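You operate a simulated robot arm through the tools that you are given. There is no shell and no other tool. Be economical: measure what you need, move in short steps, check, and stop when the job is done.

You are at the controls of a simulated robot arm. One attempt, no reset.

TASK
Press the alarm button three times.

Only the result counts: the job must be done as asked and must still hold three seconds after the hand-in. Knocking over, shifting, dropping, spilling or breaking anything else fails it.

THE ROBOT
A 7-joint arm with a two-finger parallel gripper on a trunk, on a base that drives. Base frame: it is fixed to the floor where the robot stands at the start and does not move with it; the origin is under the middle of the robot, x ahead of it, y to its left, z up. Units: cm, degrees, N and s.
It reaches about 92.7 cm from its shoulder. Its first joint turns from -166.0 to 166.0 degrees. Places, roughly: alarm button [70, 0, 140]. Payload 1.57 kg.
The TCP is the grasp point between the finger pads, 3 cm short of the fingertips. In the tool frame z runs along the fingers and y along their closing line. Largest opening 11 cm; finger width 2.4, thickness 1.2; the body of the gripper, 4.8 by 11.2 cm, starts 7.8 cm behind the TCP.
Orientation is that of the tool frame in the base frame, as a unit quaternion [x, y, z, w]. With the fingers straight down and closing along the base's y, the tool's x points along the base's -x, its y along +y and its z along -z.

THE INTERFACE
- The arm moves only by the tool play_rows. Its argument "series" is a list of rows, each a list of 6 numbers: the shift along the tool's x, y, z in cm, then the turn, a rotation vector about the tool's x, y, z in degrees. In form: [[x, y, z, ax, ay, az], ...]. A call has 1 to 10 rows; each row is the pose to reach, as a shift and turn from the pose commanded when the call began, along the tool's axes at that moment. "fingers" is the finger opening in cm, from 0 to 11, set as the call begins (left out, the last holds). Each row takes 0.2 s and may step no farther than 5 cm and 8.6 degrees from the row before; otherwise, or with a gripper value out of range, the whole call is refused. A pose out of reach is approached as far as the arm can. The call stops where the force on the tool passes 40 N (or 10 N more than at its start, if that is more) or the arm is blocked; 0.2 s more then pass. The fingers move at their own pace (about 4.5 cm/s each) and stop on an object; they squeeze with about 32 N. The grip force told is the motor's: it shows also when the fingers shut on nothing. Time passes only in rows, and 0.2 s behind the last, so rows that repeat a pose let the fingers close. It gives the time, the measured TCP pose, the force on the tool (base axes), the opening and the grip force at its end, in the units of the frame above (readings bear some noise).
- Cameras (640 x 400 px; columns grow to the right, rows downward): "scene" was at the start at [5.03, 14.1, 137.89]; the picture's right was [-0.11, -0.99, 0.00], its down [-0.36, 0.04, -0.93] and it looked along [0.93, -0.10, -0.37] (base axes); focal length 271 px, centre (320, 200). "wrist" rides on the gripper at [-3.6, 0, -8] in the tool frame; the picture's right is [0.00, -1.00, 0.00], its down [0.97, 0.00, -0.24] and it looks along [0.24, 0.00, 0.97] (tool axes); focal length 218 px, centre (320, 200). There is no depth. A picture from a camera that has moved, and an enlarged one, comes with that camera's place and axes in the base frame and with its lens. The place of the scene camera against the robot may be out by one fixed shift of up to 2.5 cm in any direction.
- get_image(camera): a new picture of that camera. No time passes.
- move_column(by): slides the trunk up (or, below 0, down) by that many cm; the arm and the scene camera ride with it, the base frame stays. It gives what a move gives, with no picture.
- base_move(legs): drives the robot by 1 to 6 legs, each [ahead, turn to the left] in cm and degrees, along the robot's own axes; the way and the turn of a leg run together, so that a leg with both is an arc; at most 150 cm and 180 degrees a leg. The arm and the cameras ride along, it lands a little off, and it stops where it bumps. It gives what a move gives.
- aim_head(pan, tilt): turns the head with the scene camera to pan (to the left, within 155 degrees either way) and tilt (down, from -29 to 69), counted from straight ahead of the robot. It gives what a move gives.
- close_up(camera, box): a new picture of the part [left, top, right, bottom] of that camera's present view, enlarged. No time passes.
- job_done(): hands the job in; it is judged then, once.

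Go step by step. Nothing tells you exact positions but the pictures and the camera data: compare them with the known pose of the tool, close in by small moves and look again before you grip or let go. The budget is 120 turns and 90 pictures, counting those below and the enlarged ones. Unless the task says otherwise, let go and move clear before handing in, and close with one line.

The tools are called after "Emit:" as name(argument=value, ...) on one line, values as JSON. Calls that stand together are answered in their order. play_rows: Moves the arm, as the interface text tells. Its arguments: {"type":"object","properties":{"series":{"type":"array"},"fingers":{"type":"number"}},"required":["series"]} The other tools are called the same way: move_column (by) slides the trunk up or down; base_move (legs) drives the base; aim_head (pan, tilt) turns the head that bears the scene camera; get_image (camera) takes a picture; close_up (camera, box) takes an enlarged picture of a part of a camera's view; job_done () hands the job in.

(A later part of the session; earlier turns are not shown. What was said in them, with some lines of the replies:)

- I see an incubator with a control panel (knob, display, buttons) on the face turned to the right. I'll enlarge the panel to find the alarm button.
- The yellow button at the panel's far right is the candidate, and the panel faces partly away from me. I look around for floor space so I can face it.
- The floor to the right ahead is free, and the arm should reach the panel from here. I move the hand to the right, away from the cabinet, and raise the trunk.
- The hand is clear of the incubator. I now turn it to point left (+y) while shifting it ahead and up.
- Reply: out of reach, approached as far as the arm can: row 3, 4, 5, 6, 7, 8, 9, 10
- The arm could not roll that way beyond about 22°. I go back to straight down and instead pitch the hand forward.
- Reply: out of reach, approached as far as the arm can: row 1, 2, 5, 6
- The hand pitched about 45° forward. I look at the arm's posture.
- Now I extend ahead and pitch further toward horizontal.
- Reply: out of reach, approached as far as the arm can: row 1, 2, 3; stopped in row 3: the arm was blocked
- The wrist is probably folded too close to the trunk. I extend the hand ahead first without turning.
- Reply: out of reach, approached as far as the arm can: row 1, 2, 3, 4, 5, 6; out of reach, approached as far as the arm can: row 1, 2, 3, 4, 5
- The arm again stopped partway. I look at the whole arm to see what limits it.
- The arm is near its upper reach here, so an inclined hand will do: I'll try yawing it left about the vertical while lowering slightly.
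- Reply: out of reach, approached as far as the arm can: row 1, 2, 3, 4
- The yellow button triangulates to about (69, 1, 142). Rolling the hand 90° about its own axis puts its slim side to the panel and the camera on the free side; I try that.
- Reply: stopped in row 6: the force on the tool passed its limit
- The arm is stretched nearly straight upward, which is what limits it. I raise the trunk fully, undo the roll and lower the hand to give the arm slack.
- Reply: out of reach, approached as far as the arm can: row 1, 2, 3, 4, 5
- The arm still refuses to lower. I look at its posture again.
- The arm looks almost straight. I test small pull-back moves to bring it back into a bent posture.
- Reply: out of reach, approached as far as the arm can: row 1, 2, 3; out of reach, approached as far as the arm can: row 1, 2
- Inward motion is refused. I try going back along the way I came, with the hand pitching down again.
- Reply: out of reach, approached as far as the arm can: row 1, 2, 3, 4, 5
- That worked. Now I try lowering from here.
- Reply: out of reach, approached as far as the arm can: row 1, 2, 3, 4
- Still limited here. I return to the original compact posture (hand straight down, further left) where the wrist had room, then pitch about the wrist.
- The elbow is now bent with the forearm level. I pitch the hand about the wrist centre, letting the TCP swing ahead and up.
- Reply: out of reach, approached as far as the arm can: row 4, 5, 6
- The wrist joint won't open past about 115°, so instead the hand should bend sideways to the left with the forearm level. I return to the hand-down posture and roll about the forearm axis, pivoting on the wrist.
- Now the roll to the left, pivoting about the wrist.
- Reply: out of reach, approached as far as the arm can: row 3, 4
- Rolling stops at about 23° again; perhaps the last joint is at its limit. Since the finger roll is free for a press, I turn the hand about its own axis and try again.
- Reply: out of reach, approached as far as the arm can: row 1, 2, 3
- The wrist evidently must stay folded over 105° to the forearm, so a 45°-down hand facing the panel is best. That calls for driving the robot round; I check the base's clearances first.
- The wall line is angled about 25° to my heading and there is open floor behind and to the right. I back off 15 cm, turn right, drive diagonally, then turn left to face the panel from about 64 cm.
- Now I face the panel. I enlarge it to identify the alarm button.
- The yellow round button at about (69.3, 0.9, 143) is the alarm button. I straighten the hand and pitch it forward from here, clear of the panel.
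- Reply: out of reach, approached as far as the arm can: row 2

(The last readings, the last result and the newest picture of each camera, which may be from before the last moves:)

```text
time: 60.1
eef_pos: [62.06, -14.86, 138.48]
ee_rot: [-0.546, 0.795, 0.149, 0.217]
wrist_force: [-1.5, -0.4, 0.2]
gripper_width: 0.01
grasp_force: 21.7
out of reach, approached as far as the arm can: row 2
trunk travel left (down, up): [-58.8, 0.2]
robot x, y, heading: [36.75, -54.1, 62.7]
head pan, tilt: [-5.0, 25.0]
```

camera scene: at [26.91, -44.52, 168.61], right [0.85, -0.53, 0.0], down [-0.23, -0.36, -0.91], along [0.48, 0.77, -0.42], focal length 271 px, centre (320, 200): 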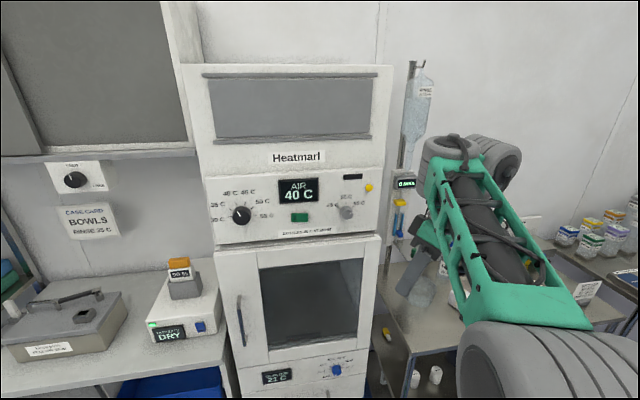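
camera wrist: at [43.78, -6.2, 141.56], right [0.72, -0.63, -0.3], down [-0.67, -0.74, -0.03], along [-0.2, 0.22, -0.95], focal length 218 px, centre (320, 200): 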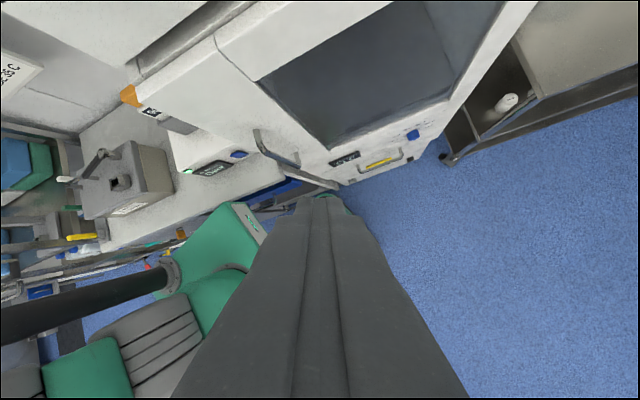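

Pitch is now 30°. I raise the hand to button height and pitch to about 44°.

Emit:
play_rows(series=[[-1.5, 0, -1.4, 0, -5, 0], [-3, 0, -2.8, 0, -10, 0], [-4.7, 0, -4.2, 0, -14, 0], [-4.7, 0, -4.2, 0, -14, 0]])

Emit:
get_image(camera="wrist")

Emit:
get_image(camera="scene")

```text
time: 61.1
eef_pos: [61.79, -13.51, 145.91]
ee_rot: [-0.526, 0.765, 0.211, 0.307]
wrist_force: [-0.6, 0.2, -0.4]
gripper_width: 0.01
grasp_force: 20.9
out of reach, approached as far as the arm can: row 3, 4
trunk travel left (down, up): [-58.8, 0.2]
robot x, y, heading: [36.78, -53.9, 62.6]
head pan, tilt: [-5.0, 25.0]
```

```text
55 pictures are left
camera wrist: at [60.77, -16.29, 154.14], right [0.93, -0.36, 0.0], down [-0.31, -0.81, -0.5], along [0.18, 0.46, -0.87], focal length 218 px, centre (320, 200)
```

wrist: 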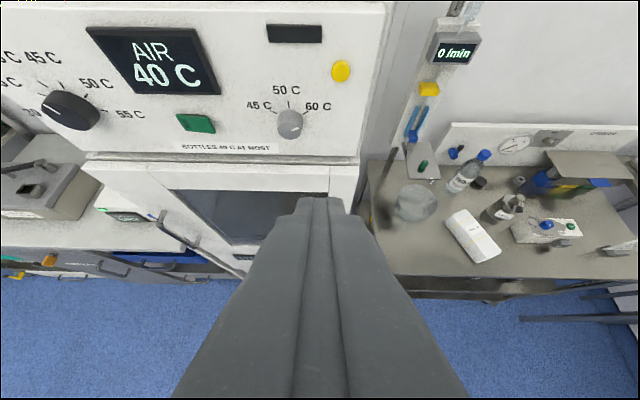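

```text
54 pictures are left
camera scene: at [26.92, -44.49, 168.61], right [0.85, -0.53, 0.0], down [-0.23, -0.36, -0.91], along [0.48, 0.77, -0.42], focal length 271 px, centre (320, 200)
```

scene: 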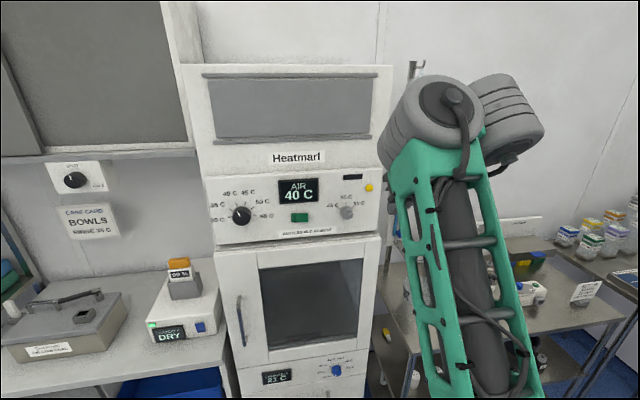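

The wrist camera agrees: the button is at about (69.3, 0.8, 143.3), roughly 13 cm beyond the fingertips. I drive 7 cm forward to keep the arm within reach.

Emit:
base_move(legs=[[7, 0]])

Emit:
get_image(camera="wrist")

```text
time: 62.2
eef_pos: [65.15, -7.15, 145.78]
ee_rot: [-0.526, 0.766, 0.209, 0.306]
wrist_force: [0.5, 0.7, -0.3]
gripper_width: 0.0
grasp_force: 21.2
trunk travel left (down, up): [-58.8, 0.2]
robot x, y, heading: [39.77, -47.65, 62.6]
head pan, tilt: [-5.0, 25.0]
```

```text
53 pictures are left
camera wrist: at [64.12, -9.91, 154.07], right [0.93, -0.36, 0.0], down [-0.31, -0.81, -0.5], along [0.18, 0.46, -0.87], focal length 218 px, centre (320, 200)
```

wrist: 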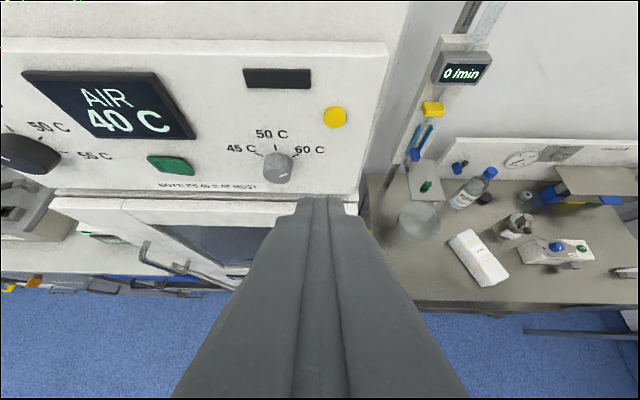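

Parallax puts the button slightly deeper and lower, about (71, 4, 141). I lower the hand to match and look again.

Emit:
play_rows(series=[[1.15, -0.25, 1.2, 0, 0, 0], [2.27, -0.5, 2.4, 0, 0, 0], [2.27, -0.5, 2.4, 0, 0, 0]])

Emit:
get_image(camera="wrist")

Emit:
get_image(camera="scene")

```text
time: 63.0
eef_pos: [64.43, -8.39, 144.13]
ee_rot: [-0.526, 0.767, 0.207, 0.304]
wrist_force: [-0.3, -0.6, -0.4]
gripper_width: 0.01
grasp_force: 21.5
out of reach, approached as far as the arm can: row 1, 2, 3
trunk travel left (down, up): [-58.8, 0.2]
robot x, y, heading: [39.28, -47.67, 62.7]
head pan, tilt: [-5.0, 25.0]
```

```text
52 pictures are left
camera wrist: at [63.38, -11.09, 152.47], right [0.93, -0.36, 0.0], down [-0.32, -0.81, -0.49], along [0.18, 0.45, -0.87], focal length 218 px, centre (320, 200)
```

wrist: 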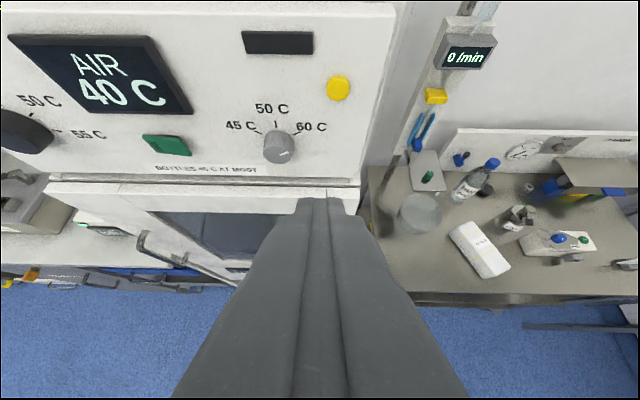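

```text
51 pictures are left
camera scene: at [30.16, -38.21, 168.62], right [0.85, -0.53, 0.0], down [-0.23, -0.36, -0.91], along [0.48, 0.77, -0.42], focal length 271 px, centre (320, 200)
```

scene: 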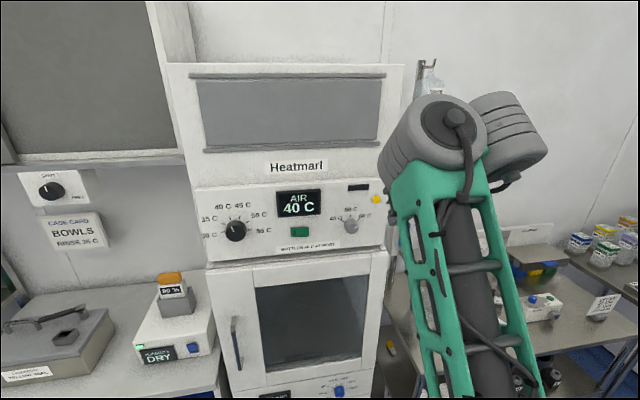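

The arm won't lower at this pitch, but the trunk can do it. I lower the trunk 1.8 cm and advance 5 cm along the panel's normal, shifting 0.8 cm right.

Emit:
move_column(by=-1.8)

Emit:
play_rows(series=[[-1.2, -0.4, 1.13, 0, 0, 0], [-2.4, -0.8, 2.27, 0, 0, 0], [-3.6, -1.16, 3.4, 0, 0, 0]])

Emit:
get_image(camera="wrist")

```text
time: 63.6
eef_pos: [64.46, -8.47, 142.41]
ee_rot: [-0.526, 0.767, 0.206, 0.304]
wrist_force: [0.7, -0.1, 0.2]
gripper_width: 0.01
grasp_force: 21.6
trunk travel left (down, up): [-57.0, 2.0]
robot x, y, heading: [39.52, -47.61, 62.8]
head pan, tilt: [-5.0, 25.0]
```

```text
time: 64.4
eef_pos: [66.81, -4.53, 144.41]
ee_rot: [-0.527, 0.77, 0.201, 0.299]
wrist_force: [-0.4, 0.0, 1.4]
gripper_width: 0.02
grasp_force: 21.4
out of reach, approached as far as the arm can: row 1, 2, 3
trunk travel left (down, up): [-57.0, 2.0]
robot x, y, heading: [39.82, -47.39, 62.9]
head pan, tilt: [-5.0, 25.0]
```

```text
50 pictures are left
camera wrist: at [65.8, -7.09, 152.71], right [0.93, -0.36, 0.0], down [-0.32, -0.82, -0.48], along [0.18, 0.44, -0.88], focal length 218 px, centre (320, 200)
```

wrist: 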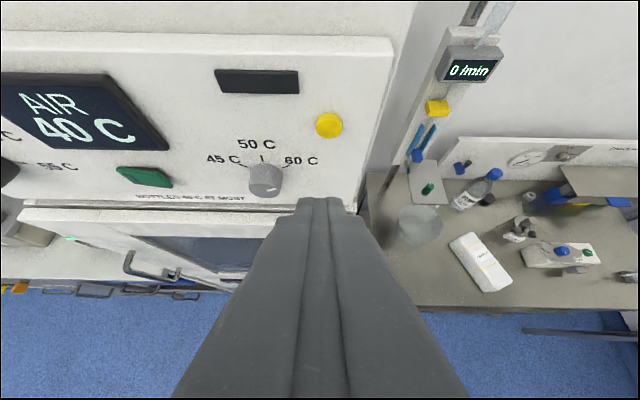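

Near the wrist limit the arm drifts upward. I reduce the pitch by 10° for freedom and set the height.

Emit:
play_rows(series=[[0.3, 0, 0.3, 0, 5, 0], [0.6, 0, 0.6, 0, 10, 0], [0.6, 0, 0.6, 0, 10, 0]])

Emit:
get_image(camera="wrist")

```text
time: 65.2
eef_pos: [66.76, -4.73, 143.52]
ee_rot: [-0.541, 0.791, 0.159, 0.236]
wrist_force: [0.6, -0.1, -0.1]
gripper_width: 0.0
grasp_force: 21.1
trunk travel left (down, up): [-57.0, 2.0]
robot x, y, heading: [39.81, -47.51, 62.6]
head pan, tilt: [-5.0, 25.0]
```

```text
49 pictures are left
camera wrist: at [66.17, -6.05, 152.2], right [0.93, -0.36, 0.0], down [-0.34, -0.88, -0.33], along [0.12, 0.3, -0.94], focal length 218 px, centre (320, 200)
```

wrist: 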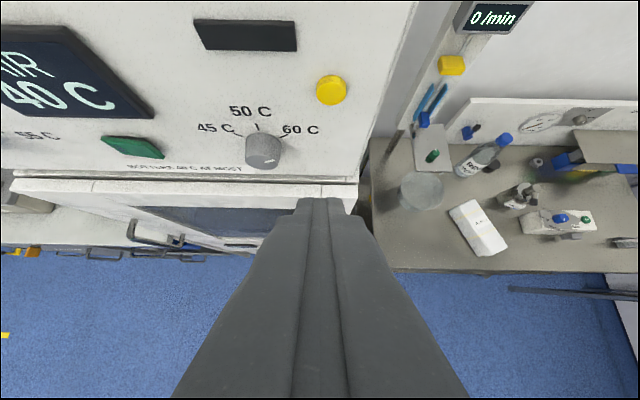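

The button lies about 7 cm ahead of contact, laterally aligned. I advance 5 cm along the normal.

Emit:
play_rows(series=[[-1.4, -0.12, 0.9, 0, 0, 0], [-2.8, -0.24, 1.8, 0, 0, 0], [-4.16, -0.36, 2.72, 0, 0, 0], [-4.16, -0.36, 2.72, 0, 0, 0]])

Emit:
get_image(camera="wrist")

```text
time: 66.2
eef_pos: [68.92, -0.16, 143.62]
ee_rot: [-0.541, 0.791, 0.159, 0.236]
wrist_force: [1.3, 0.0, -1.0]
gripper_width: 0.0
grasp_force: 21.0
trunk travel left (down, up): [-57.0, 2.0]
robot x, y, heading: [39.93, -47.7, 62.4]
head pan, tilt: [-5.0, 25.0]
```

```text
48 pictures are left
camera wrist: at [68.39, -1.53, 152.28], right [0.93, -0.36, 0.0], down [-0.34, -0.88, -0.33], along [0.12, 0.31, -0.94], focal length 218 px, centre (320, 200)
```

wrist: 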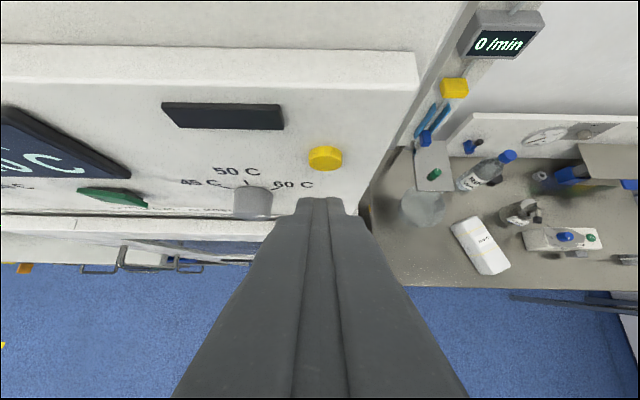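

About 2.4 cm remain to the button. I advance 1.9 cm and drop 0.5 cm.

Emit:
play_rows(series=[[-0.65, -0.07, 0.75, 0, 0, 0], [-1.3, -0.14, 1.45, 0, 0, 0], [-1.3, -0.14, 1.45, 0, 0, 0]])

Emit:
get_image(camera="wrist")

```text
time: 67.0
eef_pos: [69.61, 1.42, 143.07]
ee_rot: [-0.542, 0.79, 0.16, 0.236]
wrist_force: [0.7, -0.7, -0.6]
gripper_width: 0.01
grasp_force: 21.5
trunk travel left (down, up): [-57.0, 2.0]
robot x, y, heading: [39.87, -47.63, 62.8]
head pan, tilt: [-5.0, 25.0]
```

```text
47 pictures are left
camera wrist: at [69.09, 0.16, 151.71], right [0.93, -0.36, 0.0], down [-0.34, -0.88, -0.33], along [0.12, 0.31, -0.94], focal length 218 px, centre (320, 200)
```

wrist: 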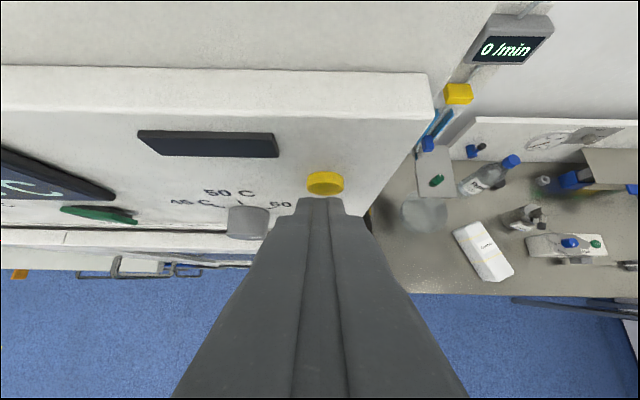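

The tip is right before the button. I ease forward 0.8 cm and read the force.

Emit:
play_rows(series=[[-0.33, -0.03, 0.22, 0, 0, 0], [-0.67, -0.06, 0.44, 0, 0, 0], [-0.67, -0.06, 0.44, 0, 0, 0]])

Emit:
close_up(camera="wrist", box=[240, 100, 400, 240])

```text
time: 67.8
eef_pos: [69.82, 2.22, 143.01]
ee_rot: [-0.542, 0.79, 0.16, 0.236]
wrist_force: [-2.0, -2.5, 0.5]
gripper_width: 0.0
grasp_force: 21.7
trunk travel left (down, up): [-57.0, 2.0]
robot x, y, heading: [39.71, -47.55, 62.5]
head pan, tilt: [-5.0, 25.0]
```

```text
2.86 times, centred on (320, 170) of wrist
camera zoom: at [69.38, 0.77, 151.69], right [0.93, -0.36, 0.0], down [-0.34, -0.88, -0.33], along [0.12, 0.31, -0.94], focal length 624 px, centre (320, 286)
```

zoom: 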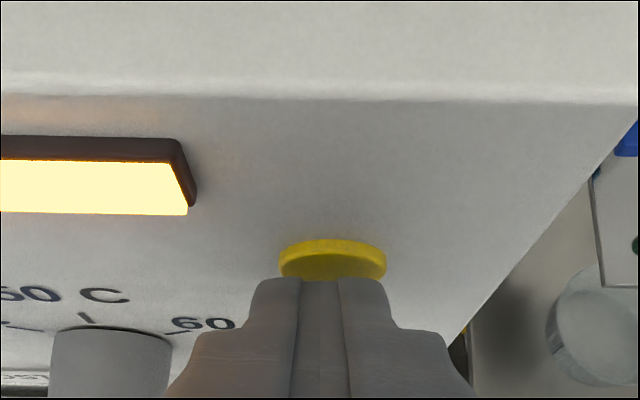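

Contact with about 3 N and the lamp has lit: the button counts as pressed. I back off 1.5 cm to release it and check the lamp.

Emit:
play_rows(series=[[0.62, 0.05, -0.41, 0, 0, 0], [1.25, 0.11, -0.82, 0, 0, 0], [1.25, 0.11, -0.82, 0, 0, 0]])

Emit:
get_image(camera="wrist")

```text
time: 68.6
eef_pos: [69.26, 0.92, 142.98]
ee_rot: [-0.541, 0.791, 0.16, 0.236]
wrist_force: [-0.3, 0.5, 0.9]
gripper_width: 0.0
grasp_force: 21.3
trunk travel left (down, up): [-57.0, 2.0]
robot x, y, heading: [40.29, -47.42, 62.8]
head pan, tilt: [-5.0, 25.0]
```

```text
45 pictures are left
camera wrist: at [68.81, -0.48, 151.71], right [0.93, -0.36, 0.0], down [-0.34, -0.88, -0.33], along [0.12, 0.31, -0.94], focal length 218 px, centre (320, 200)
```

wrist: 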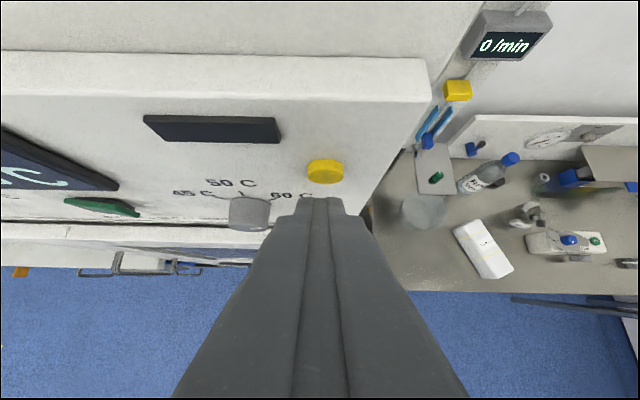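

The lamp goes out on release, so that was press one. Now press two with the same stroke, checking the lamp.

Emit:
play_rows(series=[[-0.62, -0.05, 0.41, 0, 0, 0], [-1.25, -0.11, 0.82, 0, 0, 0], [-1.25, -0.11, 0.82, 0, 0, 0]])

Emit:
get_image(camera="wrist")

Emit:
play_rows(series=[[0.62, 0.05, -0.41, 0, 0, 0], [1.25, 0.11, -0.82, 0, 0, 0], [1.25, 0.11, -0.82, 0, 0, 0], [1.25, 0.11, -0.82, 0, 0, 0]])

Emit:
get_image(camera="wrist")

```text
time: 69.4
eef_pos: [69.89, 2.26, 142.9]
ee_rot: [-0.542, 0.79, 0.16, 0.236]
wrist_force: [-3.3, -4.9, -2.6]
gripper_width: 0.0
grasp_force: 21.2
trunk travel left (down, up): [-57.0, 2.0]
robot x, y, heading: [40.03, -47.6, 62.7]
head pan, tilt: [-5.0, 25.0]
```

```text
44 pictures are left
camera wrist: at [69.43, 0.81, 151.66], right [0.93, -0.36, 0.0], down [-0.34, -0.88, -0.33], along [0.12, 0.31, -0.94], focal length 218 px, centre (320, 200)
```

wrist: 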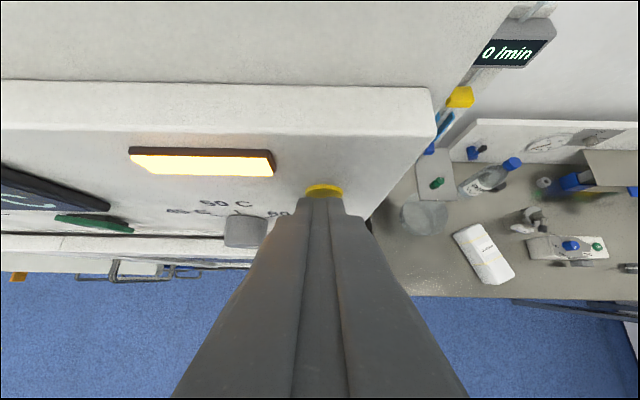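

```text
time: 70.4
eef_pos: [69.3, 0.9, 143.02]
ee_rot: [-0.541, 0.791, 0.16, 0.235]
wrist_force: [-1.2, 0.3, 0.0]
gripper_width: 0.02
grasp_force: 21.7
trunk travel left (down, up): [-57.0, 2.0]
robot x, y, heading: [39.9, -47.68, 62.5]
head pan, tilt: [-5.0, 25.0]
```

```text
43 pictures are left
camera wrist: at [68.8, -0.42, 151.64], right [0.93, -0.36, 0.0], down [-0.34, -0.88, -0.33], along [0.12, 0.31, -0.94], focal length 218 px, centre (320, 200)
```

wrist: 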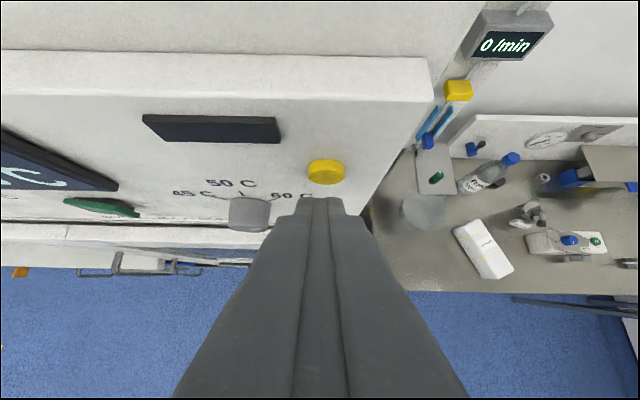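

Press two lit the lamp and released cleanly. Now press three.

Emit:
play_rows(series=[[-0.62, -0.05, 0.41, 0, 0, 0], [-1.25, -0.11, 0.82, 0, 0, 0], [-1.25, -0.11, 0.82, 0, 0, 0]])

Emit:
get_image(camera="wrist")

Emit:
play_rows(series=[[0.62, 0.05, -0.41, 0, 0, 0], [1.25, 0.11, -0.82, 0, 0, 0], [2.5, 0.22, -1.64, 0, 0, 0], [4.2, 0.36, -2.7, 0, 0, 0]])

Emit:
get_image(camera="wrist")

```text
time: 71.2
eef_pos: [69.84, 2.13, 143.03]
ee_rot: [-0.541, 0.791, 0.159, 0.235]
wrist_force: [-3.2, -4.9, -2.9]
gripper_width: 0.01
grasp_force: 21.6
trunk travel left (down, up): [-57.0, 2.0]
robot x, y, heading: [40.19, -47.27, 62.5]
head pan, tilt: [-5.0, 25.0]
```

```text
42 pictures are left
camera wrist: at [69.37, 0.82, 151.73], right [0.93, -0.36, 0.0], down [-0.34, -0.88, -0.33], along [0.12, 0.31, -0.94], focal length 218 px, centre (320, 200)
```

wrist: 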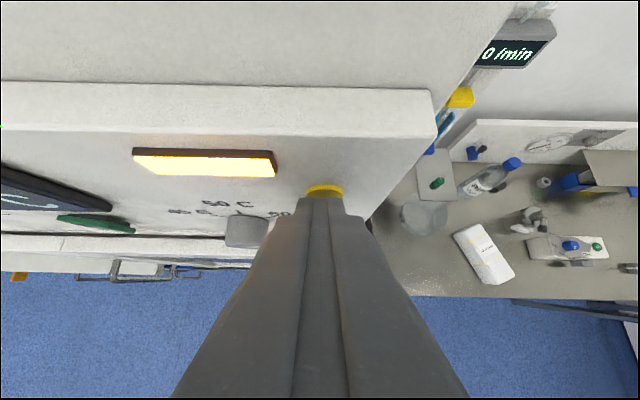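

```text
time: 72.2
eef_pos: [67.71, -2.45, 143.01]
ee_rot: [-0.541, 0.791, 0.16, 0.236]
wrist_force: [0.0, 0.2, 0.3]
gripper_width: 0.02
grasp_force: 21.3
trunk travel left (down, up): [-57.0, 2.0]
robot x, y, heading: [39.9, -47.57, 62.5]
head pan, tilt: [-5.0, 25.0]
```

```text
41 pictures are left
camera wrist: at [67.29, -3.76, 151.69], right [0.93, -0.36, 0.0], down [-0.34, -0.88, -0.33], along [0.12, 0.31, -0.94], focal length 218 px, centre (320, 200)
```

wrist: 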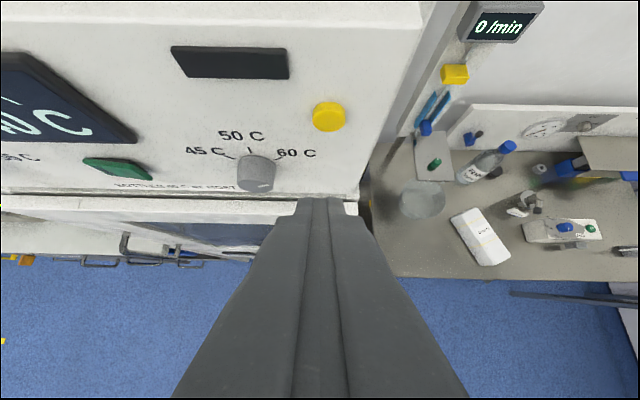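

All three presses lit the lamp and were released, and the hand is about 5 cm clear of the button. I'm handing in.

Emit:
job_done()

```text
The job is handed in.
```

I pressed the yellow alarm button three times: its lamp lit on each press and went out on each release, and the hand is now clear of the panel.
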